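You operate a simulated robot arm through the tools that you are given. There is no shell and no other tool. Be economical: measure what you need, move in short steps, check, and stop when the job is done.

You are at the controls of a simulated robot arm. One attempt, no reset.

TASK
Put a snap on the green pouch with the insert its label names.
Fine: lay it across the rests; lock the press again and leave the slide pulled out with the pouch on it.
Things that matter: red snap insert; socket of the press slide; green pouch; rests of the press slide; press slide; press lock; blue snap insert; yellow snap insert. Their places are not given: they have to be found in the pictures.

The check looks at the end state, three seconds after you hand in, the way a careful person would. Anything else that was tipped, shoved, dropped, spilled or broken makes it a failure.

THE ROBOT
A 6-joint arm with a two-finger parallel gripper, fixed in place. Base frame: the origin is at the foot of the arm, x ahead of it, y to its left, z up; the work surface is at about z = 720. Readings come in mm, degrees, newtons and seconds.
With the tool pointing down near the work surface it reaches from about 220 to 620 mm from the base axis. Its first joint turns from -66.0 to 66.0 degrees. Payload 2.7 kg.
Tool frame: the origin (TCP) lies between the finger pads and is the grasp point; the fingertips stand 23 mm ahead of it; z points along the fingers, y is the line along which they close. The gripper opens to 94 mm. The fingers are 38 mm wide and 10 mm thick; the gripper's body (54 by 96 mm) begins 39 mm behind the TCP.
Orientation is told as [roll, pitch, yaw] about the base's x, y, z axes, in that order, counted from this pose: with the fingers straight down and closing along the base's y, the tool's x points along the base's -x, its y along +y and its z along -z.

THE INTERFACE
- The arm moves only by the tool step_arm. Its argument "moves" is a list of rows, each a list of 7 numbers: the turn, a rotation vector about the tool's x, y, z in units of 4 degrees (1.0 is 4 degrees), then the shift along the tool's x, y, z in units of 20 mm (1.0 is 20 mm), then the opening, from 0 (shut) to 1 (fully open). In form: [[wx, wy, wz, x, y, z, claw], ...]. A call has 1 to 8 rows; each row shifts and turns the commanded pose from where the row before left it, along the tool's axes as they then stand. A call with a number of a shift or a turn outside -1 to 1 is refused whole. Each row takes 0.2 s and may step no farther than 50 mm and 8.6 degrees from the row before; otherwise, or with a gripper value out of range, the whole call is refused. Where a pose cannot be reached the arm comes as near as it can. A force on the tool above 90 N (or 10 N above the force at the start of the call, whichever is more), or a blocked arm, ends the call early, and 0.2 s more pass. Each finger travels about 45 mm/s and halts on what it meets, pressing with about 27 N; the grip force reading is that of the motor and also rises with nothing between the fingers. The clock runs only during rows and for 0.2 s after the last one: add rows that do not move to give the fingers time. The reply holds the time, the measured pose of the TCP, the force on the tool along the base axes, the opening and the grip force, in the units named above and with some noise.
- Cameras (640 x 400 px; columns grow to the right, rows downward): "scene" is fixed at [54.7, -422.2, 1399.5]; the picture's right is [0.92, -0.40, 0.00], its down [-0.25, -0.57, -0.78] and it looks along [0.31, 0.71, -0.63] (base axes); focal length 339 px, centre (320, 200). "wrist" rides on the gripper at [-39, 0, -44] in the tool frame; the picture's right is [0.00, -1.00, 0.00], its down [0.97, 0.00, -0.24] and it looks along [0.24, 0.00, 0.97] (tool axes); focal length 218 px, centre (320, 200).
- snapshot(camera): a new picture of that camera. The clock stands still meanwhile.
- measure_at(camera, pixels): for up to 12 pixels [column, row] of the newest picture of that camera ("zoom" is the newest enlarged one), the place [x, y, z] in the base frame of the surface seen there, good to about 2 mm. The clock stands still meanwhile.
- close_up(camera, box): a new picture of the part [left, top, right, bottom] of that camera's present view, enlarged. The clock stands still meanwhile.
- hand_in(): hands the job in; it is judged then, once.

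Keep the steps short. Do not move on a guess: measure, check each grasp and each placing, and mend mistakes. In all there are 80 turns and 34 pictures (those below and enlarged ones count). Leave the gripper open and the arm clear of the work at the hand-in unless told otherwise, and finish with a single line.

The tools are called after "Emit:" as a command line: name --pt "numbers of a row" for each row, then --argument value for the rest, lists and objects as JSON in quotes. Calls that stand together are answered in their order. step_arm: Moves the arm, as the interface text tells. Its arguments: {"type":"object","properties":{"moves":{"type":"array"}},"required":["moves"]} The other tools are called the same way: snapshot (camera) takes a picture; measure_at (camera, pixels) gives the place of the surface under pixels of a picture; close_up (camera, box) takes an enlarged picture of a part of a camera's view; hand_in () hands the job in.

At the start:

```text
t: 0.0
eef_pos: [403.2, 67.3, 1138.9]
tool_rot: [0.1, -0.1, 0.1]
ft_force: [0.5, 0.2, -0.4]
grip_width: 94.1
gripper_force: 0.1
```

scene: 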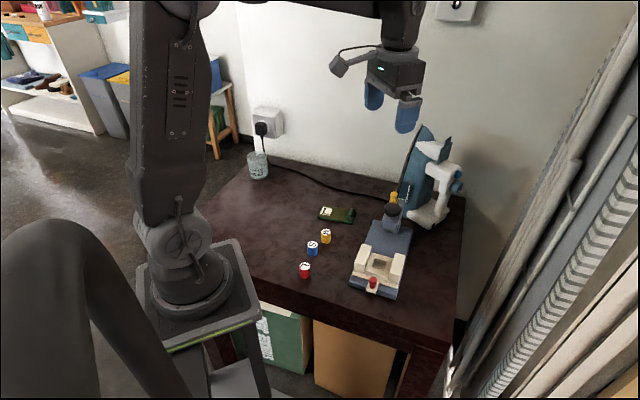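
wrist: 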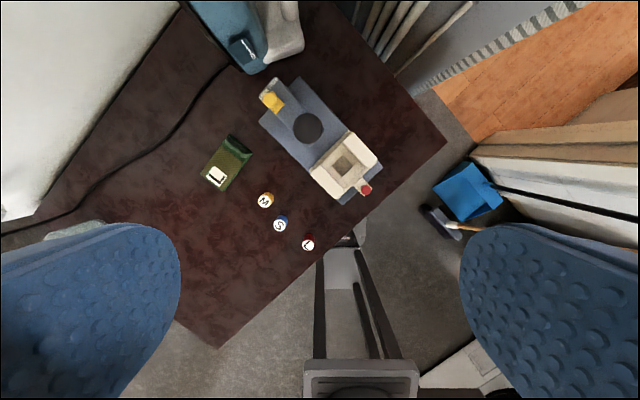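

I see the pouch, three inserts and the press. I take enlarged pictures to read the labels and understand the press.

Emit:
close_up --camera "scene" --box '[280, 180, 440, 300]'

Emit:
close_up --camera "wrist" --box '[190, 70, 390, 260]'

```text
3.33 times, centred on (360, 240) of scene
```

zoom: 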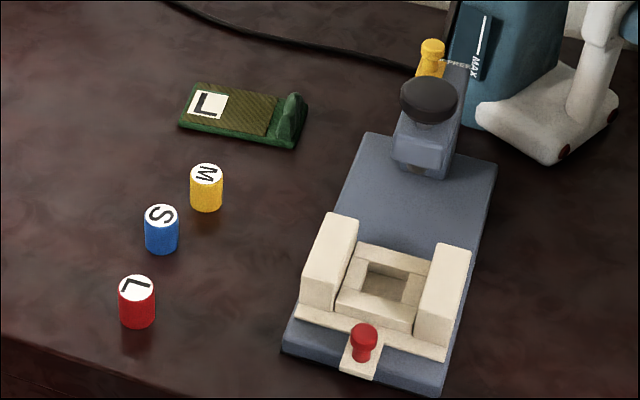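

```text
2.11 times, centred on (290, 165) of wrist
```

zoom: 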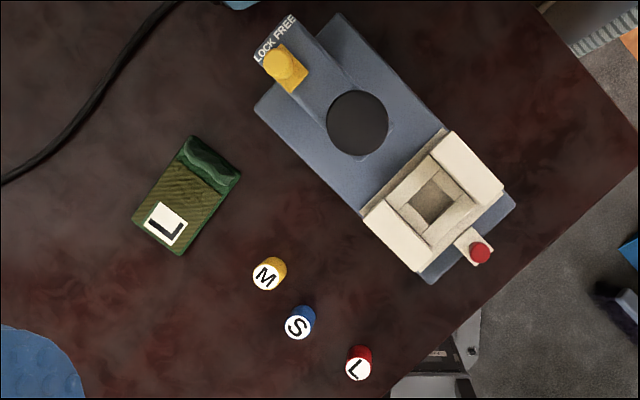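

The pouch says L, and so does the red insert. I measure the main points in the enlarged wrist picture.

Emit:
measure_at --camera "zoom" --pixels '[[358, 369], [299, 327], [267, 275], [481, 251], [433, 200], [470, 168], [397, 236], [357, 122], [282, 62], [296, 82], [166, 224], [208, 165]]'

Emit:
close_up --camera "wrist" --box '[250, 70, 390, 205]'

Emit:
close_up --camera "scene" --box '[345, 180, 425, 300]'

```text
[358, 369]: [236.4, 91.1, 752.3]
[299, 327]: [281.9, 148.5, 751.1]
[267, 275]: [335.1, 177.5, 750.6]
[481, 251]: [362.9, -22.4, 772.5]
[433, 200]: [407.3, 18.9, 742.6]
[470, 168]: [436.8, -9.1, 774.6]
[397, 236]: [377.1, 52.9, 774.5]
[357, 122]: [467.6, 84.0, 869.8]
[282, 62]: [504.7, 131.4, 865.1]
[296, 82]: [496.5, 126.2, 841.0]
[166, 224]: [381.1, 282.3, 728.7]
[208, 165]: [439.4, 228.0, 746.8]
```

```text
2.96 times, centred on (320, 138) of wrist
```

zoom: 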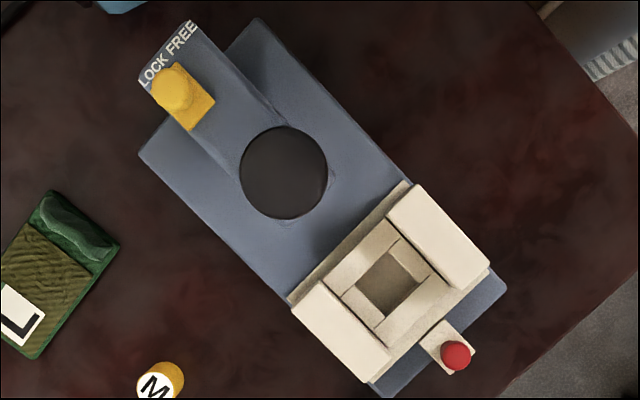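

```text
3.33 times, centred on (385, 240) of scene
```

zoom: 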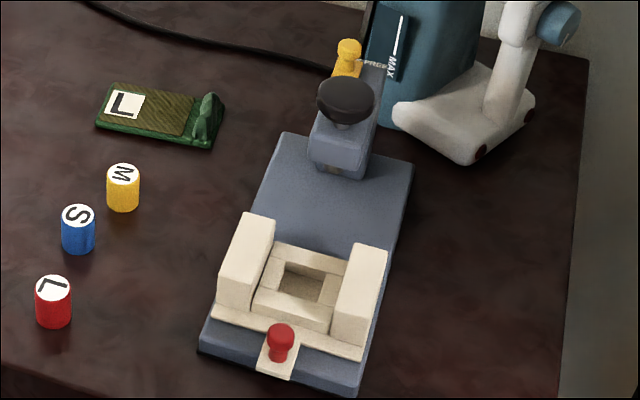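

Label L means the red insert. The press has a sliding yellow lock (now at LOCK), a black push knob and a slide with a red handle. The slide is out at present. I measure the pouch, socket, rests and lock in this enlarged scene picture.

Emit:
measure_at --camera "zoom" --pixels '[[113, 86], [98, 124], [190, 138], [208, 144], [222, 105], [211, 98], [200, 130], [250, 215], [272, 222], [353, 248], [383, 255], [365, 310]]'

Emit:
measure_at --camera "zoom" --pixels '[[220, 275], [242, 283], [300, 280], [290, 297], [280, 329], [280, 355], [278, 368], [348, 45], [345, 68], [346, 95], [122, 172], [53, 287]]'

```text
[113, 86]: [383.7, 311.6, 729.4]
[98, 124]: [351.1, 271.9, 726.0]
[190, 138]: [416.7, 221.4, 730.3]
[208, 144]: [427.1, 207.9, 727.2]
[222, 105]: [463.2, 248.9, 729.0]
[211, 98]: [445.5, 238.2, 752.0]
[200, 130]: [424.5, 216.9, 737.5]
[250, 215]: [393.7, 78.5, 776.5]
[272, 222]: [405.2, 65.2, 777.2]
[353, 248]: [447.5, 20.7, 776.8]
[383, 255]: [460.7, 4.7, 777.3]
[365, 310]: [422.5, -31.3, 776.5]
```

```text
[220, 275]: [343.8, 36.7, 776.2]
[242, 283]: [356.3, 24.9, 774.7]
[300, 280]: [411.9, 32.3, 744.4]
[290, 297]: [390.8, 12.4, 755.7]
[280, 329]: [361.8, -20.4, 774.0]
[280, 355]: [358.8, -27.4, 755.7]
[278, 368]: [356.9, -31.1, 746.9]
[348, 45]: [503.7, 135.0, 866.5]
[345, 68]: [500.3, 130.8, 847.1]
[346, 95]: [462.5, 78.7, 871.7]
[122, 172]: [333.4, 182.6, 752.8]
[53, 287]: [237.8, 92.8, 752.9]
```

The pouch is about 100 x 52 mm and spans the rests. The press axis runs at about 43° in the base frame. I bring the tool down and turn it so that the fingers close along the press axis.

Emit:
step_arm --pt "0 0 1 0 0 1 0.6" --pt "0 0 1 0 0 1 0.6" --pt "0 0 1 0 0 1 0.6" --pt "0 0 1 0 0 1 0.6" --pt "0 0 1 0 0 1 0.6" --pt "0 0 1 0 0 1 0.6" --pt "0 0 1 0 0 1 0.6" --pt "0 0 1 0 0 1 0.6"

Emit:
step_arm --pt "0 0 1 0 0 0 0.6" --pt "0 0 1 0 0 0 0.6" --pt "0 0 1 0 0 0 0.6" --pt "0 0 0.75 0 0 0 0.6" --pt "0 0 0 0 0 0 0.6"

Emit:
snapshot --camera "wrist"

```text
t: 1.8
eef_pos: [403.3, 68.2, 979.4]
tool_rot: [0.1, 0.0, -31.9]
ft_force: [-0.3, 0.2, -0.5]
grip_width: 56.1
gripper_force: 0.1
```

```text
t: 3.0
eef_pos: [403.7, 69.4, 979.1]
tool_rot: [0.1, 0.0, -47.0]
ft_force: [-0.4, -0.5, 0.7]
grip_width: 56.5
gripper_force: 0.2
```

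```text
27 pictures are left
```

wrist: 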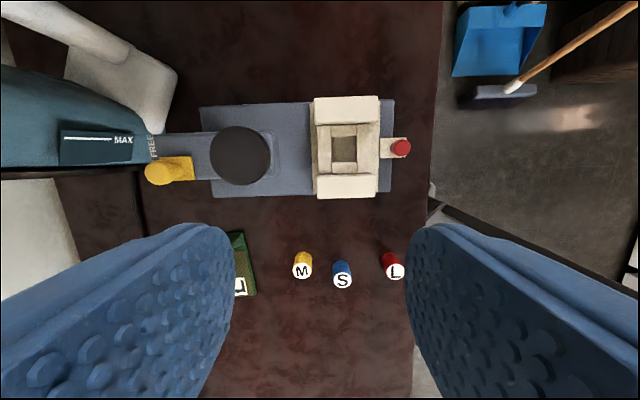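

The tool is squared with the press. I enlarge the press to measure the socket exactly.

Emit:
close_up --camera "wrist" --box '[290, 80, 430, 210]'

```text
3.08 times, centred on (360, 145) of wrist
```

zoom: 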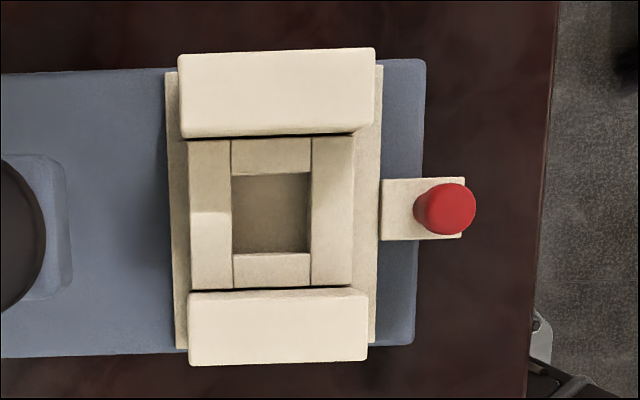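

Emit:
measure_at --camera "zoom" --pixels '[[229, 175], [314, 170], [315, 256], [230, 258], [250, 225], [295, 225], [190, 60], [370, 55], [195, 355], [362, 352], [448, 208], [398, 195]]'

Emit:
measure_at --camera "zoom" --pixels '[[210, 165], [335, 220], [270, 155], [270, 265], [190, 130], [365, 130], [192, 297], [362, 297], [270, 180], [270, 245], [172, 200], [20, 220]]'

```text
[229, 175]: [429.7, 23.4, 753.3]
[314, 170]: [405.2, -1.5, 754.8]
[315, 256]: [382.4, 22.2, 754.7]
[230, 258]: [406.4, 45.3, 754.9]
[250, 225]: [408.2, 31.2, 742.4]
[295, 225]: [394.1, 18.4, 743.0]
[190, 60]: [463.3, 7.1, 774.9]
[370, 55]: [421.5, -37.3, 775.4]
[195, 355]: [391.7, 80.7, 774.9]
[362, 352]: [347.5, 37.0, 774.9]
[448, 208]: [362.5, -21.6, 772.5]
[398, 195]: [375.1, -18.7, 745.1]
```

```text
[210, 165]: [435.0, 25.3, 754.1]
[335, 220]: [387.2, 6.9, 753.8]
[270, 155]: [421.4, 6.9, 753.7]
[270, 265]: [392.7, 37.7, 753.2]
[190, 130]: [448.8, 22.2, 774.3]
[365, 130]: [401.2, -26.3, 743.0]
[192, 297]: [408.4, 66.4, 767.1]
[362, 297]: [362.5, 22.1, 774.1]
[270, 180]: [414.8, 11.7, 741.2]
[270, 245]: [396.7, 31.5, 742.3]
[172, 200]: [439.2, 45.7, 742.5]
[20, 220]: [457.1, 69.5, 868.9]
```

The socket centre is (406, 22), its floor z 742, the walls z 754, the rests z 775, and the axis lies at 45°. I trim the yaw by 2° and go above the red insert.

Emit:
step_arm --pt "0 0 -0.5 0 0 0 0.6" --pt "0 0 0 0.956 -0.728 0.5 0.6" --pt "0 0 0 0.956 -0.728 0.5 0.6" --pt "0 0 0 0.956 -0.728 0.5 0.6" --pt "0 0 0 0.956 -0.728 0.5 0.6" --pt "0 0 0 0.956 -0.728 0.5 0.6" --pt "0 0 0 0.956 -0.728 0.5 0.6" --pt "0 0 0 0.956 -0.728 0.5 0.6"

Emit:
snapshot --camera "wrist"

```text
t: 4.8
eef_pos: [237.2, 89.2, 909.7]
tool_rot: [0.3, 0.1, -44.8]
ft_force: [-0.5, 0.5, -0.1]
grip_width: 56.5
gripper_force: 0.0
```

```text
25 pictures are left
```

wrist: 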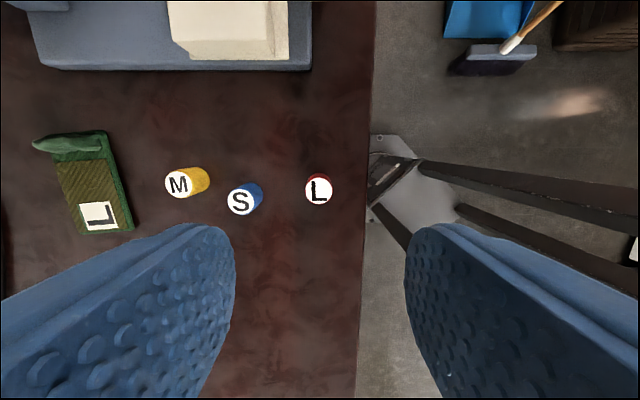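

The red insert is under the tool at about (319, 190). I measure its rim and the pouch, seen from above.

Emit:
measure_at --camera "wrist" --pixels '[[319, 191], [307, 191], [331, 191], [319, 180], [319, 203], [241, 203], [178, 185], [350, 100], [58, 160], [104, 228], [70, 143], [100, 150]]'

```text
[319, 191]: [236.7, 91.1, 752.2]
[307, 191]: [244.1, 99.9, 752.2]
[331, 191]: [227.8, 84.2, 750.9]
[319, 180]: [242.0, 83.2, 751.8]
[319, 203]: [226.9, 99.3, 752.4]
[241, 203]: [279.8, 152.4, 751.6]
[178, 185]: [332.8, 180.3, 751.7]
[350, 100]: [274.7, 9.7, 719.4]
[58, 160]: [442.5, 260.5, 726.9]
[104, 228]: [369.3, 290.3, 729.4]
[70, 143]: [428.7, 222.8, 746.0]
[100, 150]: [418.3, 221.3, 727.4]
```

The insert's centre is (236, 91.5), it is about 25 mm wide and its top is at z 752. I go down to z 759 with the fingers open on both sides.

Emit:
step_arm --pt "0 0 0 0.12 0.04 0.94 0.6" --pt "0 0 0 0 0 0.94 0.6" --pt "0 0 0 0 0 0.94 0.6" --pt "0 0 0 0 0 0.94 0.6" --pt "0 0 0 0 0 0.94 0.6" --pt "0 0 0 0 0 0.94 0.6" --pt "0 0 0 0 0 0.94 0.6" --pt "0 0 0 0 0 0.94 0.6"

Emit:
snapshot --camera "wrist"

```text
t: 6.6
eef_pos: [237.2, 94.3, 757.7]
tool_rot: [0.1, 0.0, -44.9]
ft_force: [-0.1, -0.4, -0.7]
grip_width: 56.2
gripper_force: 0.1
```

```text
24 pictures are left
```

wrist: 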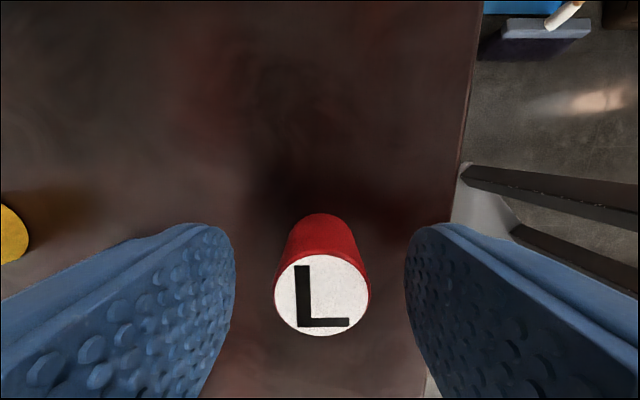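

The insert stands centred between the pads. I close.

Emit:
step_arm --pt "0 0 0 0 0 0 0.3" --pt "0 0 0 0 0 0 0.2" --pt "0 0 0 0 0 0 0.1" --pt "0 0 0 0 0 0 0.1" --pt "0 0 0 0 0 0 0.1" --pt "0 0 0 0 0 0 0.1"

```text
t: 8.0
eef_pos: [236.3, 94.0, 759.2]
tool_rot: [0.2, 0.1, -44.9]
ft_force: [0.3, -0.2, -0.4]
grip_width: 25.6
gripper_force: 27.2
```

Gripped at 25.6 mm. I lift and carry it toward the socket.

Emit:
step_arm --pt "0 0 0 0 0 -1 0.1" --pt "0 0 0 0 0 -1 0.1" --pt "0 0 0 0 0 -1 0.1" --pt "0 0 0 0 0 -1 0.1" --pt "0 0 0 -1 0.4 -1 0.1" --pt "0 0 0 -1 0.4 0 0.1" --pt "0 0 0 -1 0.4 0 0.1" --pt "0 0 0 -1 0.4 0 0.1"

Emit:
step_arm --pt "0 0 0 -1 0.4 0 0.1" --pt "0 0 0 -1 0.4 0 0.1" --pt "0 0 0 -1 0.4 0 0.1" --pt "0 0 0 -1 0.4 0 0.1" --pt "0 0 0 -0.5 0.28 0 0.1" --pt "0 0 0 0 0 0 0.1"

Emit:
snapshot --camera "wrist"

```text
t: 9.8
eef_pos: [314.5, 58.1, 858.8]
tool_rot: [0.0, 0.0, -44.9]
ft_force: [0.7, -0.7, -0.6]
grip_width: 25.7
gripper_force: 27.7
```

```text
t: 11.2
eef_pos: [405.5, 20.0, 858.1]
tool_rot: [0.1, 0.0, -44.9]
ft_force: [1.1, -1.1, -0.6]
grip_width: 25.7
gripper_force: 27.6
```

```text
23 pictures are left
```

wrist: 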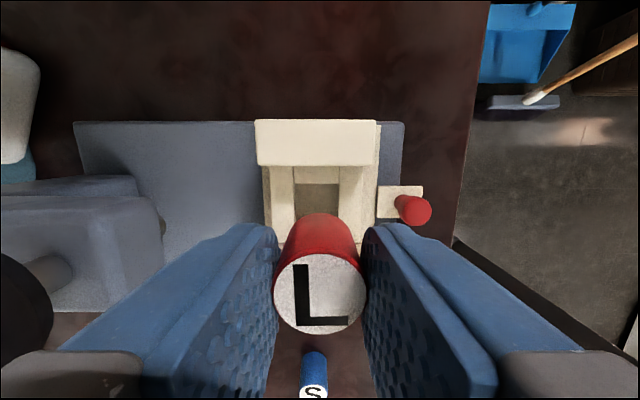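

I check the distance of the press head and the alignment with the socket before going down.

Emit:
measure_at --camera "wrist" --pixels '[[157, 215], [158, 240], [45, 300], [294, 190], [339, 190], [410, 209], [312, 295], [320, 335], [320, 200]]'

```text
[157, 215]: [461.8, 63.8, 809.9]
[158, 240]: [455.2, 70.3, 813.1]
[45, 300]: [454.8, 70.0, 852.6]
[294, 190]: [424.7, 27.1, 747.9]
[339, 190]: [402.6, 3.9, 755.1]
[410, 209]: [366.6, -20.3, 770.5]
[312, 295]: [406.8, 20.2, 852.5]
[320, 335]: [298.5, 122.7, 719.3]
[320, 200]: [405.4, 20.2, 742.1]
```

There is room enough (the head's front is 68 mm away). I shift about 2 mm and lower the insert into the socket, stopping a few mm above the floor.

Emit:
step_arm --pt "0 0 0 0.05 0.08 0.8 0.1" --pt "0 0 0 0 0 0.8 0.1" --pt "0 0 0 0 0 0.6 0.1" --pt "0 0 0 0 0 0.5 0.1" --pt "0 0 0 0 0 0.5 0.1" --pt "0 0 0 0 0 0.4 0.1" --pt "0 0 0 0 0 0 0.1"

Emit:
snapshot --camera "wrist"

```text
t: 12.8
eef_pos: [406.7, 24.0, 788.1]
tool_rot: [0.1, 0.0, -44.9]
ft_force: [-0.9, -0.3, -0.5]
grip_width: 25.5
gripper_force: 27.1
```

```text
22 pictures are left
```

wrist: 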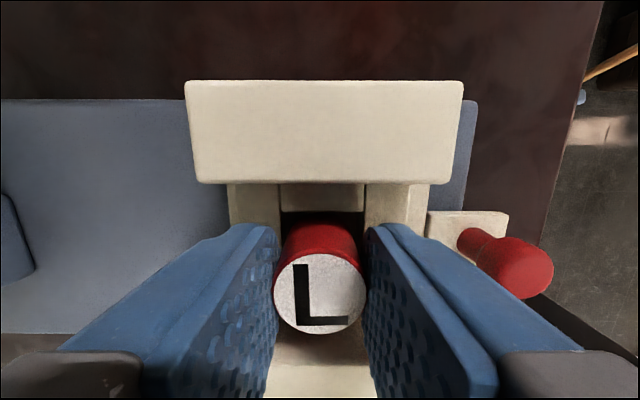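

The insert is inside the walls and reads no force. I lower it in small steps to the floor.

Emit:
step_arm --pt "0 0 0 0 0 0.15 0.1" --pt "0 0 0 0 0 0.15 0.1" --pt "0 0 0 0 0 0 0.1"

```text
t: 13.6
eef_pos: [406.7, 23.9, 781.0]
tool_rot: [0.2, 0.1, -44.9]
ft_force: [-2.7, 0.6, 8.2]
grip_width: 25.4
gripper_force: 27.2
```

Contact with the floor (8 N). I open moderately and lift away.

Emit:
step_arm --pt "0 0 0 0 0 0 0.4" --pt "0 0 0 0 0 0 0.5" --pt "0 0 0 0 0 0 0.5" --pt "0 0 0 0 0 -1 0.5" --pt "0 0 0 0 0 -1 0.5" --pt "0 0 0 0 0 -1 0.5" --pt "0 0 0 0 0 -1 0.5" --pt "0 0 0 0 0 -1 0.6"

Emit:
snapshot --camera "wrist"

```text
t: 15.4
eef_pos: [406.6, 21.5, 880.9]
tool_rot: [0.1, -0.1, -44.9]
ft_force: [-0.1, 1.2, 0.0]
grip_width: 56.3
gripper_force: 0.1
```

```text
21 pictures are left
```

wrist: 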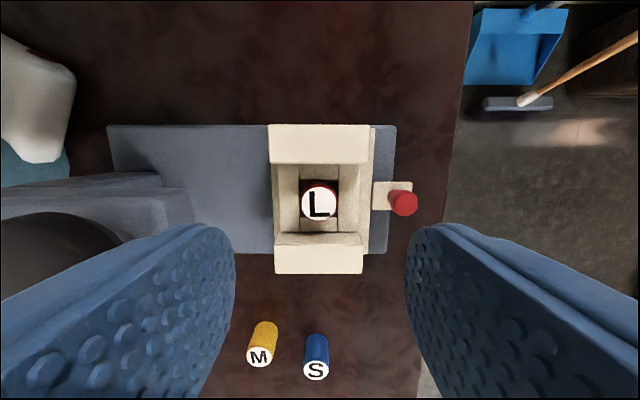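

The insert sits in the socket, L up. Next is the pouch: I rise, then move over it at about (406, 260).

Emit:
step_arm --pt "0 0 0 0 0 -1 0.75" --pt "0 0 0 0 0 -1 0.75" --pt "0 0 0 1 1 0 0.75" --pt "0 0 0 1 1 0 0.75" --pt "0 0 0 1 1 0 0.75" --pt "0 0 0 1 1 0 0.75" --pt "0 0 0 1 1 0 0.75" --pt "0 0 0 1 1 0 0.75"

Emit:
step_arm --pt "0 0 0 1 1 0 0.75" --pt "0 0 0 1 1 0 0.75" --pt "0 0 0 0.45 0.4 0 0.75" --pt "0 0 -0.65 0 0 0.5 0.75" --pt "0 0 -0.6 0 0 0.5 0.75" --pt "0 0 0 0 0 0 0.75"

Emit:
snapshot --camera "wrist"

```text
t: 17.2
eef_pos: [405.4, 192.5, 917.3]
tool_rot: [0.1, -0.1, -44.9]
ft_force: [-0.5, 0.6, 0.0]
grip_width: 70.5
gripper_force: 0.1
```

```text
t: 18.6
eef_pos: [405.2, 259.8, 900.8]
tool_rot: [0.0, 0.0, -39.7]
ft_force: [-0.7, 0.5, -0.1]
grip_width: 70.4
gripper_force: 0.1
```

```text
20 pictures are left
```

wrist: 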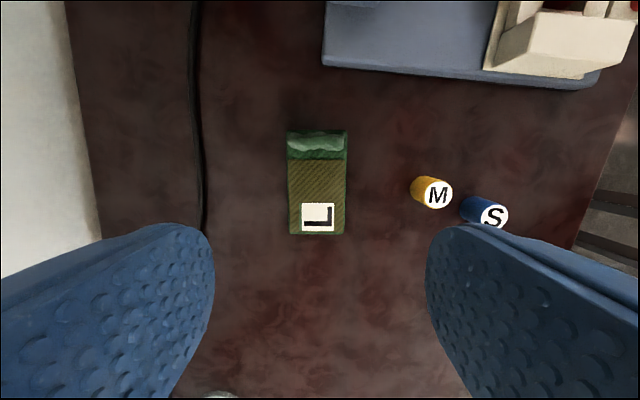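

The pouch is parallel with the tool. I measure its corners, centre and ridge.

Emit:
measure_at --camera "wrist" --pixels '[[290, 136], [344, 134], [291, 230], [342, 232], [290, 190], [344, 190], [317, 180], [317, 140], [317, 152], [317, 163], [300, 215], [317, 198]]'

Emit:
close_up --camera "scene" --box '[310, 190, 370, 230]'

```text
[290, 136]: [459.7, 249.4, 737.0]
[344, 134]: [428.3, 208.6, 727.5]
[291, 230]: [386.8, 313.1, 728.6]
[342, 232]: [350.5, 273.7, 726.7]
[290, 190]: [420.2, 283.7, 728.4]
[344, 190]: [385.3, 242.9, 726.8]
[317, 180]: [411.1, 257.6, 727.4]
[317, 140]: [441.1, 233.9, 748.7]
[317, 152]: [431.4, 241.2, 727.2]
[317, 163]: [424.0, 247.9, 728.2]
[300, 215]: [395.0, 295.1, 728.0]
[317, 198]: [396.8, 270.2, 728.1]
```

```text
10.00 times, centred on (340, 210) of scene
```

zoom: 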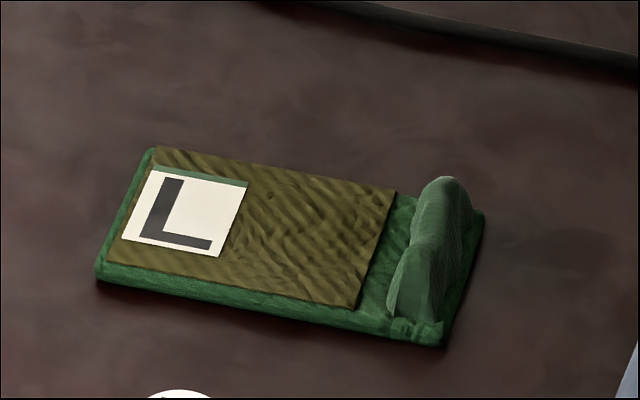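

Centre about (405.5, 261), width 53 mm and the top at z 727.5. I lower the open fingers on both long sides to just above the table.

Emit:
step_arm --pt "0 0 0 0.05 0.06 1 0.75" --pt "0 0 0 0 0 1 0.75" --pt "0 0 0 0 0 1 0.75" --pt "0 0 0 0 0 1 0.75" --pt "0 0 0 0 0 1 0.75" --pt "0 0 0 0 0 1 0.75" --pt "0 0 0 0 0 1 0.75" --pt "0 0 0 0 0 0.6 0.75"

Emit:
snapshot --camera "wrist"

```text
t: 20.4
eef_pos: [406.4, 262.7, 748.1]
tool_rot: [0.2, -0.1, -39.9]
ft_force: [1.0, 0.2, 0.1]
grip_width: 70.4
gripper_force: 0.0
```

```text
18 pictures are left
```

wrist: 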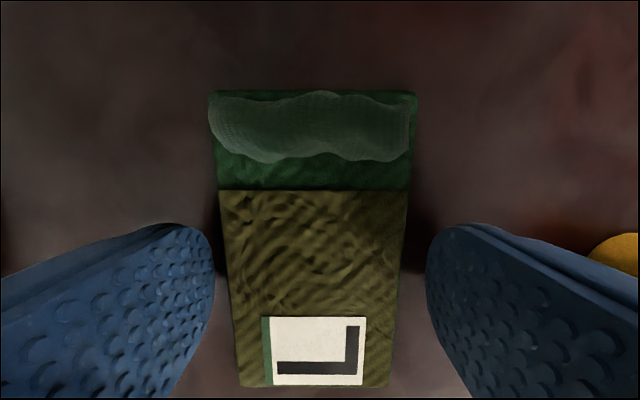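

The fingers straddle the pouch. I lower 3 mm and close.

Emit:
step_arm --pt "0 0 0 0 0 0.17 0.7" --pt "0 0 0 0 0 0 0.55" --pt "0 0 0 0 0 0 0.5" --pt "0 0 0 0 0 0 0.5" --pt "0 0 0 0 0 0 0.45" --pt "0 0 0 0 0 0 0.45"

```text
t: 21.8
eef_pos: [405.3, 261.8, 744.6]
tool_rot: [0.1, 0.1, -39.9]
ft_force: [0.1, 1.1, 1.7]
grip_width: 59.0
gripper_force: 26.5
```

It stopped at 59 mm with full grip. I lift a little and look.

Emit:
step_arm --pt "0 0 0 0 0 0 0.45" --pt "0 0 0 0 0 -0.5 0.45" --pt "0 0 0 0 0 -0.5 0.45" --pt "0 0 0 0 0 -0.5 0.45" --pt "0 0 0 0 0 0 0.45"

Emit:
close_up --camera "scene" --box '[280, 150, 400, 250]'

```text
t: 23.0
eef_pos: [404.1, 265.4, 775.5]
tool_rot: [0.0, 0.1, -39.9]
ft_force: [-0.7, -0.9, -1.3]
grip_width: 59.1
gripper_force: 26.9
```

```text
4.00 times, centred on (340, 200) of scene
```

zoom: 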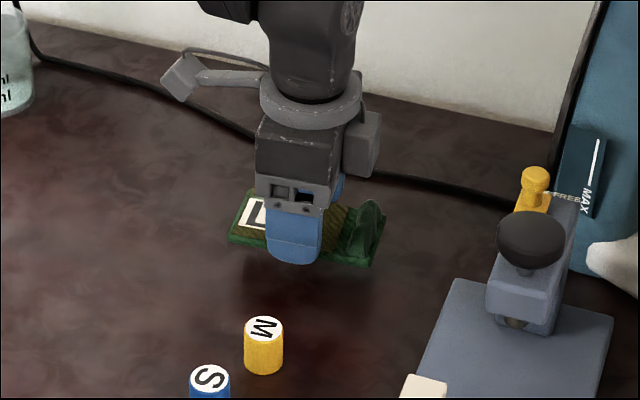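

The pouch hangs level. I raise it high above the press head, turn 5° and carry it over the slide.

Emit:
step_arm --pt "0 0 0 0 0 -1 0.45" --pt "0 0 0 0 0 -1 0.45" --pt "0 0 0 0 0 -1 0.45" --pt "0 0 0 0 0 -1 0.45" --pt "0 0 0 0 0 -1 0.45" --pt "0 0 0 0 0 -1 0.45" --pt "0 0 0.65 0 0 -1 0.45" --pt "0 0 0.62 0 0 -1 0.45"

Emit:
step_arm --pt "0 0 0 -1 -1 0 0.45" --pt "0 0 0 -1 -1 0 0.45" --pt "0 0 0 -1 -1 0 0.45" --pt "0 0 0 -1 -1 0 0.45" --pt "0 0 0 -1 -1 0 0.45" --pt "0 0 0 -1 -1 0 0.45" --pt "0 0 0 -1 -1 0 0.45" --pt "0 0 0 -1 -1 0 0.45"

Emit:
step_arm --pt "0 0 0 -0.6 -0.54 0 0.45" --pt "0 0 0 0 0 0 0.45" --pt "0 0 0 0 0 0 0.45"

```text
t: 24.8
eef_pos: [406.7, 260.1, 936.5]
tool_rot: [0.1, 0.0, -44.9]
ft_force: [0.3, 0.8, 0.5]
grip_width: 59.1
gripper_force: 27.6
```

```text
t: 26.6
eef_pos: [402.7, 38.5, 936.1]
tool_rot: [0.0, 0.0, -45.0]
ft_force: [-0.3, -0.4, -0.3]
grip_width: 59.1
gripper_force: 26.7
```

```text
t: 27.4
eef_pos: [405.2, 22.1, 937.0]
tool_rot: [0.2, 0.0, -44.9]
ft_force: [-0.5, -0.3, -0.6]
grip_width: 58.9
gripper_force: 27.5
```

The pouch is above the slide. I go down to about 7 mm over the rests and check.

Emit:
step_arm --pt "0 0 0 0 0 1 0.45" --pt "0 0 0 0 0 1 0.45" --pt "0 0 0 0 0 1 0.45" --pt "0 0 0 0 0 1 0.45" --pt "0 0 0 0 0 1 0.45" --pt "0 0 0 0 0 0.8 0.45" --pt "0 0 0 0 0 0.6 0.45" --pt "0 0 0 0 0 0 0.45"

Emit:
snapshot --camera "wrist"

Emit:
close_up --camera "scene" --box '[330, 200, 430, 300]'

```text
t: 29.2
eef_pos: [407.8, 19.7, 806.8]
tool_rot: [0.0, 0.1, -45.0]
ft_force: [0.0, 0.0, -1.1]
grip_width: 59.0
gripper_force: 27.5
```

```text
16 pictures are left
```

wrist: 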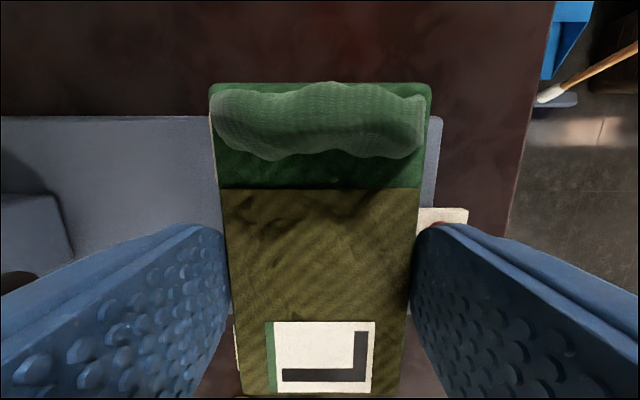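

```text
4.00 times, centred on (380, 250) of scene
```

zoom: 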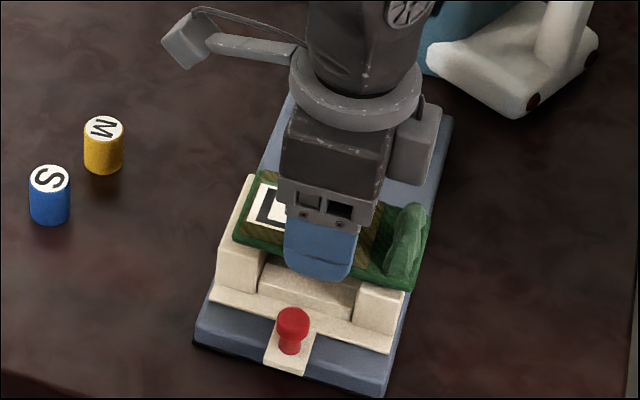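

I compare the pouch's corners with the rests.

Emit:
measure_at --camera "wrist" --pixels '[[217, 100], [428, 98], [216, 160], [424, 180], [247, 388], [396, 388], [222, 210], [418, 215]]'

Emit:
measure_at --camera "zoom" --pixels '[[263, 174], [235, 238], [390, 284], [408, 288], [430, 217], [275, 275], [235, 275], [384, 300]]'

```text
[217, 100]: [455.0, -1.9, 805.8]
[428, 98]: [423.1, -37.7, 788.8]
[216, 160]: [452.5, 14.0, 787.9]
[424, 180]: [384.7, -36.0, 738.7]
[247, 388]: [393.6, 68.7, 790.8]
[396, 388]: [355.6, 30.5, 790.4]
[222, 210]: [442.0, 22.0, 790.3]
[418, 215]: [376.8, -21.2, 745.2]
```

```text
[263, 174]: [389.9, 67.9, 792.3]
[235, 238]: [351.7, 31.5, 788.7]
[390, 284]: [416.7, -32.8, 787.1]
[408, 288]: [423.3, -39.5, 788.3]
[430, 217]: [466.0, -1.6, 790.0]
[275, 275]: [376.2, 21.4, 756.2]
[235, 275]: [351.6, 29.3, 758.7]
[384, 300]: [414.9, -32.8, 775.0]
```

The pouch sits about 6 mm too far to the ridge side and 4 mm toward the handle. I correct that, then lower until it touches.

Emit:
step_arm --pt "0 0 0 0.29 0.17 0 0.45" --pt "0 0 0 0 0 0.1 0.45" --pt "0 0 0 0 0 0.1 0.45" --pt "0 0 0 0 0 0.05 0.45" --pt "0 0 0 0 0 0 0.45"

```text
t: 30.4
eef_pos: [405.2, 28.0, 801.7]
tool_rot: [0.2, 0.0, -45.0]
ft_force: [0.4, 0.4, -1.2]
grip_width: 59.2
gripper_force: 26.8
```

Emit:
step_arm --pt "0 0 0 0 0 0.08 0.45" --pt "0 0 0 0 0 0.06 0.45" --pt "0 0 0 0 0 0 0.45"

```text
t: 31.2
eef_pos: [406.6, 28.2, 799.9]
tool_rot: [0.3, 0.0, -44.8]
ft_force: [-7.4, 6.0, 26.8]
grip_width: 58.8
gripper_force: 26.6
```

Contact at 27 N: the pouch lies on the rests. I ease off 1 mm, open and rise.

Emit:
step_arm --pt "0 0 0 0 0 -0.05 0.5" --pt "0 0 0 0 0 0 0.7" --pt "0 0 0 0 0 0 0.75" --pt "0 0 0 0 0 -0.5 0.75" --pt "0 0 0 0 0 -1 0.75" --pt "0 0 0 0 0 -1 0.75" --pt "0 0 0 0 0 -1 0.75" --pt "0 0 0 0 0 -1 0.75"

Emit:
snapshot --camera "wrist"

Emit:
close_up --camera "scene" --box '[330, 180, 450, 300]'

```text
t: 33.0
eef_pos: [405.3, 27.8, 890.7]
tool_rot: [0.1, -0.1, -44.9]
ft_force: [0.6, -0.1, 0.0]
grip_width: 70.6
gripper_force: 0.1
```

```text
14 pictures are left
```

wrist: 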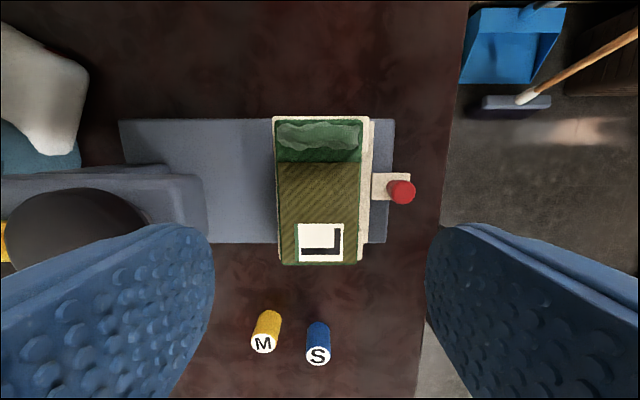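

```text
3.33 times, centred on (390, 240) of scene
```

zoom: 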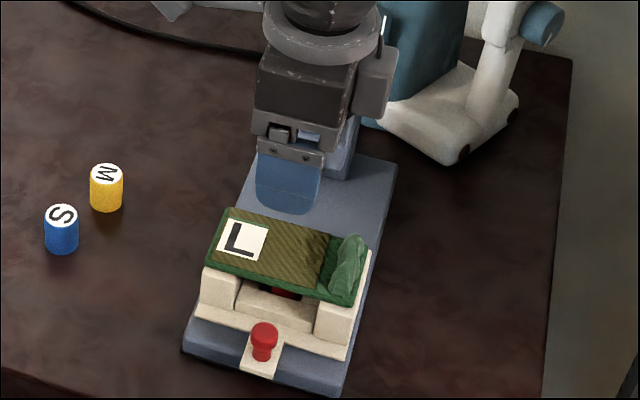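

The pouch lies squarely across the rests. Now I take the slide under the head by pushing the red handle. I shut the fingers and move to the outer side of the handle, (341, -43), then descend.

Emit:
step_arm --pt "0 0 0 -0.23 -0.95 0 0.3" --pt "0 0 0 0 -0.95 0 0" --pt "0 0 0 0 -0.95 0 0" --pt "0 0 0 0 -0.95 0 0" --pt "0 0 0 0 -0.98 0 0" --pt "0 0 0 0 0 0 0" --pt "0 0 0 0 0 0 0"

Emit:
snapshot --camera "wrist"

```text
t: 34.6
eef_pos: [340.0, -44.5, 889.9]
tool_rot: [0.1, 0.0, -45.0]
ft_force: [0.4, 1.2, 0.4]
grip_width: 0.0
gripper_force: 26.6
```

```text
12 pictures are left
```

wrist: 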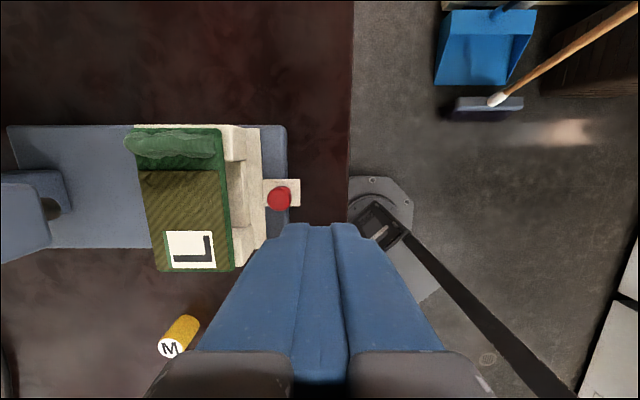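

I measure the handle, head front and slide base here.

Emit:
measure_at --camera "wrist" --pixels '[[279, 198], [290, 198], [269, 198], [279, 188], [279, 208], [295, 187], [238, 150], [222, 150], [50, 210], [45, 230], [62, 190], [350, 195]]'

```text
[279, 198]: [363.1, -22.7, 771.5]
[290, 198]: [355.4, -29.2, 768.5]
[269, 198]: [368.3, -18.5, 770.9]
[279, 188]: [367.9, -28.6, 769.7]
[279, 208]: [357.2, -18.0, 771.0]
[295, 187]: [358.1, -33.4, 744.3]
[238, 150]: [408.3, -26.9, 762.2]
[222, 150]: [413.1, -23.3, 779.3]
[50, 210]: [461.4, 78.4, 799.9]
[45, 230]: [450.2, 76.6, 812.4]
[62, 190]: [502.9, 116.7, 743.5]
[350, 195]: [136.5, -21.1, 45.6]
```

The handle knob is about 18 mm wide and 11 mm ahead of the fingers. I go down to z 780.

Emit:
step_arm --pt "0 0 0 0 0 1 0" --pt "0 0 0 0 0 1 0" --pt "0 0 0 0 0 1 0" --pt "0 0 0 0 0 1 0" --pt "0 0 0 0 0 1 0" --pt "0 0 0 0 0 0.6 0" --pt "0 0 0 0 0 0 0"

Emit:
step_arm --pt "0 0 0 0 0.5 0 0" --pt "0 0 0 0 0.3 0 0" --pt "0 0 0 0 0.3 0 0" --pt "0 0 0 0 0.3 0 0" --pt "0 0 0 0 0 0 0"

```text
t: 36.2
eef_pos: [339.8, -44.7, 776.9]
tool_rot: [0.1, 0.1, -44.9]
ft_force: [0.3, 0.4, 0.5]
grip_width: 0.0
gripper_force: 27.2
```

```text
t: 37.4
eef_pos: [360.2, -23.2, 777.0]
tool_rot: [0.1, 0.0, -45.1]
ft_force: [0.6, 1.1, -0.4]
grip_width: 0.1
gripper_force: 26.6
```

The hand moved 29 mm with hardly any force. I check that the slide moves along.

Emit:
close_up --camera "scene" --box '[330, 180, 450, 300]'

```text
3.33 times, centred on (390, 240) of scene
```

zoom: 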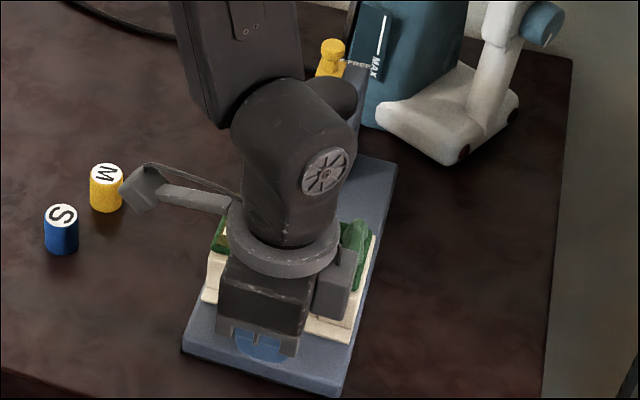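

The slide moves with the hand. I keep pushing in short steps.

Emit:
step_arm --pt "0 0 0 0 0.4 0 0" --pt "0 0 0 0 0.4 0 0" --pt "0 0 0 0 0.4 0 0" --pt "0 0 0 0 0.4 0 0" --pt "0 0 0 0 0.4 0 0" --pt "0 0 0 0 0.4 0 0" --pt "0 0 0 0 0.4 0 0" --pt "0 0 0 0 0 0 0"

```text
t: 39.2
eef_pos: [400.9, 15.9, 779.1]
tool_rot: [0.0, 0.2, -45.1]
ft_force: [-0.8, 0.1, 0.3]
grip_width: 0.0
gripper_force: 27.2
```

About 14 mm of travel should be left. I go on gently until the stop.

Emit:
step_arm --pt "0 0 0 0 0.2 0 0" --pt "0 0 0 0 0.2 0 0" --pt "0 0 0 0 0.15 0 0" --pt "0 0 0 0 0.1 0 0" --pt "0 0 0 0 0 0 0"

```text
t: 40.4
eef_pos: [409.7, 25.2, 779.9]
tool_rot: [0.1, 0.0, -45.0]
ft_force: [-1.0, 0.1, 0.3]
grip_width: 0.2
gripper_force: 27.8
```

Emit:
step_arm --pt "0 0 0 0 0.1 0 0" --pt "0 0 0 0 0.1 0 0" --pt "0 0 0 0 0 0 0"

Emit:
close_up --camera "scene" --box '[330, 180, 450, 300]'

```text
t: 41.2
eef_pos: [410.8, 26.3, 779.9]
tool_rot: [-0.1, 0.1, -45.1]
ft_force: [-14.2, -33.3, 26.3]
grip_width: 0.1
gripper_force: 27.0
```

```text
3.33 times, centred on (390, 240) of scene
```

zoom: 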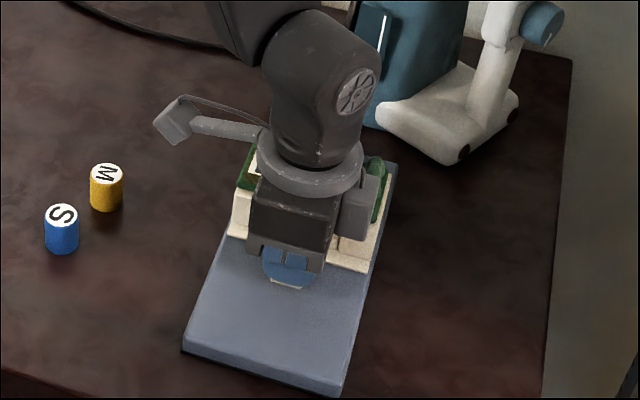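

Force now 40 N, and the travel is the expected 87 mm, so this looks like the end stop. I back off along -u and rise, then look.

Emit:
step_arm --pt "0 0 0 0 -0.5 0 0" --pt "0 0 0 0 -1 0 0" --pt "0 0 0 0 -1 0 0" --pt "0 0 0 0 -1 0 0" --pt "0 0 0 0 -0.5 -1 0" --pt "0 0 0 0 0 -1 0" --pt "0 0 0 0 0 -1 0" --pt "0 0 0 0 0 -1 0"

Emit:
step_arm --pt "0 0 0 0 0 -1 0" --pt "0 0 0 0 0 -1 0" --pt "0 0 0 0 0 -1 0" --pt "0 0 0 0 0 -1 0" --pt "0 0 0 0 0.6 -1 0"

Emit:
snapshot --camera "wrist"

```text
t: 43.0
eef_pos: [357.0, -27.3, 858.7]
tool_rot: [0.1, 0.0, -44.9]
ft_force: [-0.6, 0.6, 0.7]
grip_width: 0.0
gripper_force: 26.6
```

```text
t: 44.2
eef_pos: [364.6, -19.6, 957.0]
tool_rot: [0.1, 0.1, -44.9]
ft_force: [-0.1, -0.8, -0.3]
grip_width: 0.4
gripper_force: 26.9
```

```text
9 pictures are left
```

wrist: 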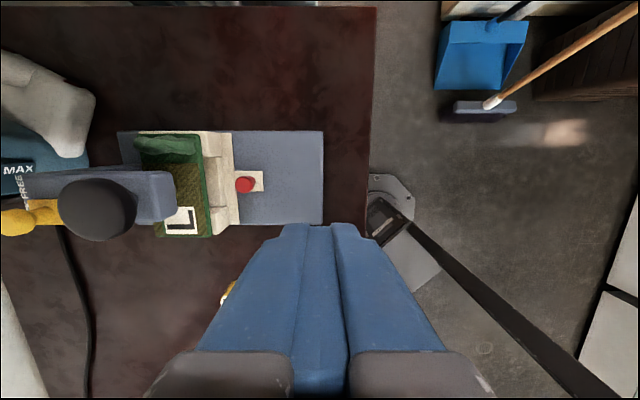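

The slide is in and the pouch is under the head. I measure the knob, lock, label and the machine behind.

Emit:
measure_at --camera "wrist" --pixels '[[95, 209], [130, 210], [64, 208], [15, 222], [45, 212], [35, 187], [22, 192], [20, 170], [60, 155], [245, 185], [168, 180], [80, 175]]'

Emit:
close_up --camera "wrist" --box '[0, 110, 200, 260]'

```text
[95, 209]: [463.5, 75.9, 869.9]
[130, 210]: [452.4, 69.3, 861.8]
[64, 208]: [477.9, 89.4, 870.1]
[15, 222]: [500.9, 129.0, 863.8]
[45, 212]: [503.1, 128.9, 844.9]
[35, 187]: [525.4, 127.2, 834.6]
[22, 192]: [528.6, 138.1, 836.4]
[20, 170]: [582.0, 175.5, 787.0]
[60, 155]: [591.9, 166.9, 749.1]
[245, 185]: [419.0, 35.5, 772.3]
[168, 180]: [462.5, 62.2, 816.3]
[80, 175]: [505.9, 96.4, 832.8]
```

```text
2.67 times, centred on (100, 185) of wrist
```

zoom: 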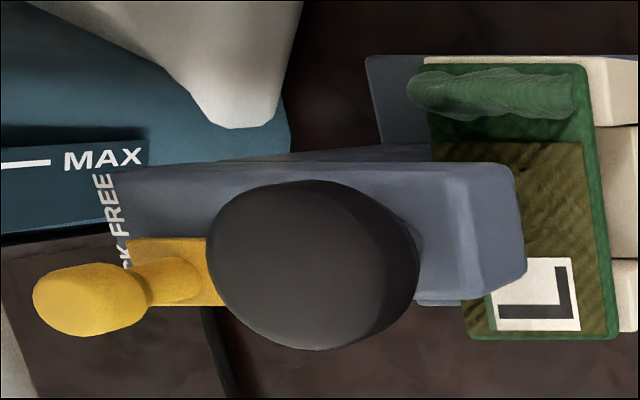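

I look at the scene for the free space around the lock.

Emit:
close_up --camera "scene" --box '[360, 110, 480, 230]'

```text
3.33 times, centred on (420, 170) of scene
```

zoom: 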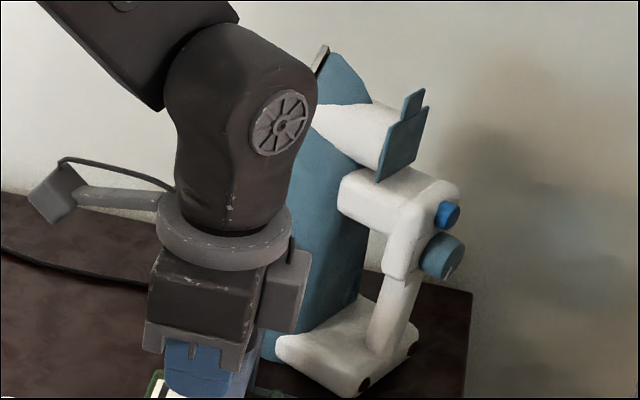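

Emit:
measure_at --camera "zoom" --pixels '[[310, 240], [330, 200], [350, 240], [300, 330], [345, 80], [365, 115], [400, 150], [340, 190], [420, 100], [400, 240], [320, 180], [330, 55]]'

```text
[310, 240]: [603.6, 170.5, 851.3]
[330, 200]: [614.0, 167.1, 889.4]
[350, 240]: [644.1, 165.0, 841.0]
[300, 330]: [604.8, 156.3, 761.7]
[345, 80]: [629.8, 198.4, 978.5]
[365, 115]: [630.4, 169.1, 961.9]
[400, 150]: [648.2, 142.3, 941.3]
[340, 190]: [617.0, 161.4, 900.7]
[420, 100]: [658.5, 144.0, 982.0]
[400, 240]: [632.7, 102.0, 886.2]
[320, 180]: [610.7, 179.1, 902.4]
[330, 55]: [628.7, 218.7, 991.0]
```

The machine is about 95 mm beyond the lock, so there is room. The lock knob is at about (503.5, 132, 866). I go to its LOCK side at z 957, offset by about 45 mm.

Emit:
step_arm --pt "0 0 0 0.28 1 0 0" --pt "0 0 0 0.28 1 0 0" --pt "0 0 0 0.28 1 0 0" --pt "0 0 0 0.28 1 0 0" --pt "0 0 0 0.28 1 0 0" --pt "0 0 0 0.28 1 0 0" --pt "0 0 0 0.28 1 0 0" --pt "0 0 0 0.3 1 0 0"

Emit:
step_arm --pt "0 0 0 0 1 0.5 0" --pt "0 0 0 0 1 0.5 0" --pt "0 0 0 0 0.28 0.5 0" --pt "0 0 0 0 0 0.5 0" --pt "0 0 0 0 0 0 0"

Emit:
snapshot --camera "wrist"

```text
t: 46.0
eef_pos: [445.9, 123.6, 961.7]
tool_rot: [0.0, 0.0, -45.0]
ft_force: [-0.2, 0.3, 0.1]
grip_width: 0.0
gripper_force: 27.2
```

```text
t: 47.2
eef_pos: [479.4, 156.0, 918.1]
tool_rot: [0.1, 0.0, -45.0]
ft_force: [-0.1, 0.2, -0.5]
grip_width: 0.0
gripper_force: 26.8
```

```text
6 pictures are left
```

wrist: 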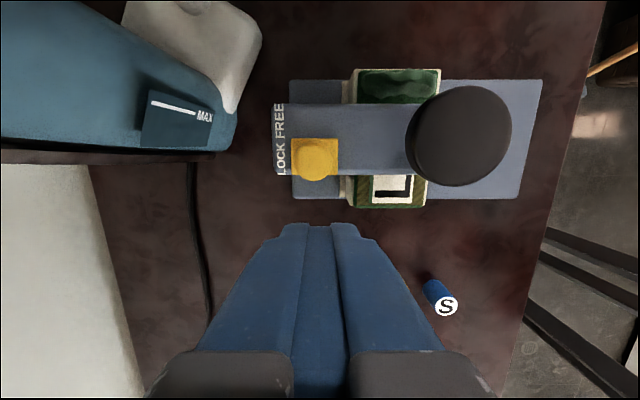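

The lock is in view: the yellow knob at (316, 162) stands at LOCK, and FREE is farther up in the picture. I measure it.

Emit:
measure_at --camera "wrist" --pixels '[[316, 164], [298, 164], [334, 164], [316, 178], [330, 145], [279, 158], [279, 118], [460, 130], [460, 90], [460, 180], [300, 108], [300, 172]]'

```text
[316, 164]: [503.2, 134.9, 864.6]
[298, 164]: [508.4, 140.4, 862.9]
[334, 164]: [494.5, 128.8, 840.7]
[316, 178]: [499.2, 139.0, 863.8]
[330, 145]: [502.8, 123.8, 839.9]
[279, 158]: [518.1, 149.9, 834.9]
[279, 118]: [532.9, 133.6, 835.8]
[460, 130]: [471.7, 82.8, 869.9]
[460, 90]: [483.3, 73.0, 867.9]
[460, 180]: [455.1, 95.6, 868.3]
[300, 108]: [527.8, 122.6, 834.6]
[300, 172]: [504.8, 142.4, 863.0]
```

Knob centre v = -10 mm, FREE at +11, so it must travel about 21 mm. I go down beside it to z 875.

Emit:
step_arm --pt "0 0 0 0.15 0.04 0.5 0" --pt "0 0 0 0 0 0.6 0" --pt "0 0 0 0 0 0.6 0" --pt "0 0 0 0 0 0.45 0" --pt "0 0 0 0 0 0 0"

Emit:
step_arm --pt "0 0 0 -0.3 0 0 0" --pt "0 0 0 -0.25 0 0 0" --pt "0 0 0 -0.25 0 0 0" --pt "0 0 0 -0.25 0 0 0" --pt "0 0 0 0 0 0 0"

```text
t: 48.4
eef_pos: [475.3, 159.9, 874.5]
tool_rot: [0.2, 0.0, -45.0]
ft_force: [0.1, -0.2, -0.1]
grip_width: 0.0
gripper_force: 27.1
```

```text
t: 49.6
eef_pos: [490.6, 146.0, 876.6]
tool_rot: [0.1, 0.0, -45.1]
ft_force: [-0.6, 0.9, 0.6]
grip_width: 0.0
gripper_force: 26.7
```

The knob should have moved about 8 mm. I continue in small steps to the end stop.

Emit:
step_arm --pt "0 0 0 -0.25 0 0 0" --pt "0 0 0 -0.2 0 0 0" --pt "0 0 0 -0.15 0 0 0" --pt "0 0 0 0 0 0 0"

```text
t: 50.6
eef_pos: [498.7, 136.8, 876.7]
tool_rot: [0.1, 0.1, -44.9]
ft_force: [-12.4, 5.6, 7.2]
grip_width: 0.0
gripper_force: 26.8
```

Emit:
step_arm --pt "0 0 0 -0.08 0 0 0" --pt "0 0 0 0 0 0 0"

```text
t: 51.2
eef_pos: [500.9, 135.5, 874.9]
tool_rot: [0.2, 0.0, -44.8]
ft_force: [-11.5, 6.0, 7.4]
grip_width: 0.0
gripper_force: 27.1
```

About 22 mm moved and resistance met. I back off, rise and look.

Emit:
step_arm --pt "0 0 0 0.5 0 0 0" --pt "0 0 0 0.9 0 -0.5 0" --pt "0 0 0 0 0 -1 0" --pt "0 0 0 0 0 -0.8 0" --pt "0 0 0 0 0 0 0"

Emit:
snapshot --camera "wrist"

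```text
t: 52.4
eef_pos: [480.8, 153.4, 921.6]
tool_rot: [0.0, 0.0, -45.0]
ft_force: [-0.5, -0.7, 0.1]
grip_width: 0.0
gripper_force: 26.8
```

```text
5 pictures are left
```

wrist: 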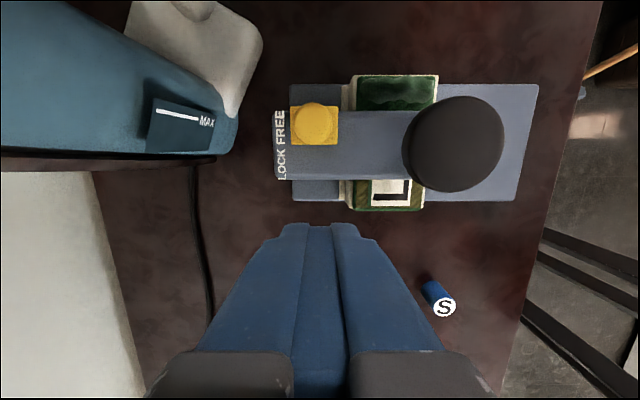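

The lock stands at FREE. I move over the black knob centre (468, 84) with closed fingers.

Emit:
step_arm --pt "0 0 0 -0.5 -0.73 0 0" --pt "0 0 0 -0.5 -0.73 0 0" --pt "0 0 0 -0.5 -0.73 0 0" --pt "0 0 0 -0.5 -0.72 0 0" --pt "0 0 0 0 0 0.5 0" --pt "0 0 0 0 0 0.5 0" --pt "0 0 0 0 0 0 0"

```text
t: 54.0
eef_pos: [467.7, 86.1, 901.1]
tool_rot: [0.2, 0.1, -45.0]
ft_force: [0.3, -0.3, -0.8]
grip_width: 0.1
gripper_force: 27.2
```

The tips are about 8 mm over the knob. I press down in small steps and watch the force.

Emit:
step_arm --pt "0 0 0 0 0 0.2 0" --pt "0 0 0 0 0 0.2 0" --pt "0 0 0 0 0 0.2 0" --pt "0 0 0 0 0 0.2 0" --pt "0 0 0 0 0 0 0"

```text
t: 55.2
eef_pos: [467.0, 85.6, 885.4]
tool_rot: [0.1, -0.1, -45.0]
ft_force: [-1.7, 0.9, 4.6]
grip_width: 0.1
gripper_force: 26.8
```

The knob yields with light resistance. I go further down.

Emit:
step_arm --pt "0 0 0 0 0 0.15 0" --pt "0 0 0 0 0 0.15 0" --pt "0 0 0 0 0 0.15 0" --pt "0 0 0 0 0 0.15 0" --pt "0 0 0 0 0 0 0"

```text
t: 56.1
eef_pos: [470.1, 85.9, 885.2]
tool_rot: [0.5, -0.1, -45.0]
ft_force: [-7.3, -0.9, 17.3]
grip_width: 0.1
gripper_force: 26.5
stopped in row 4: the force on the tool passed its limit (the readings are from after the stop); the commanded pose is now the measured one
```

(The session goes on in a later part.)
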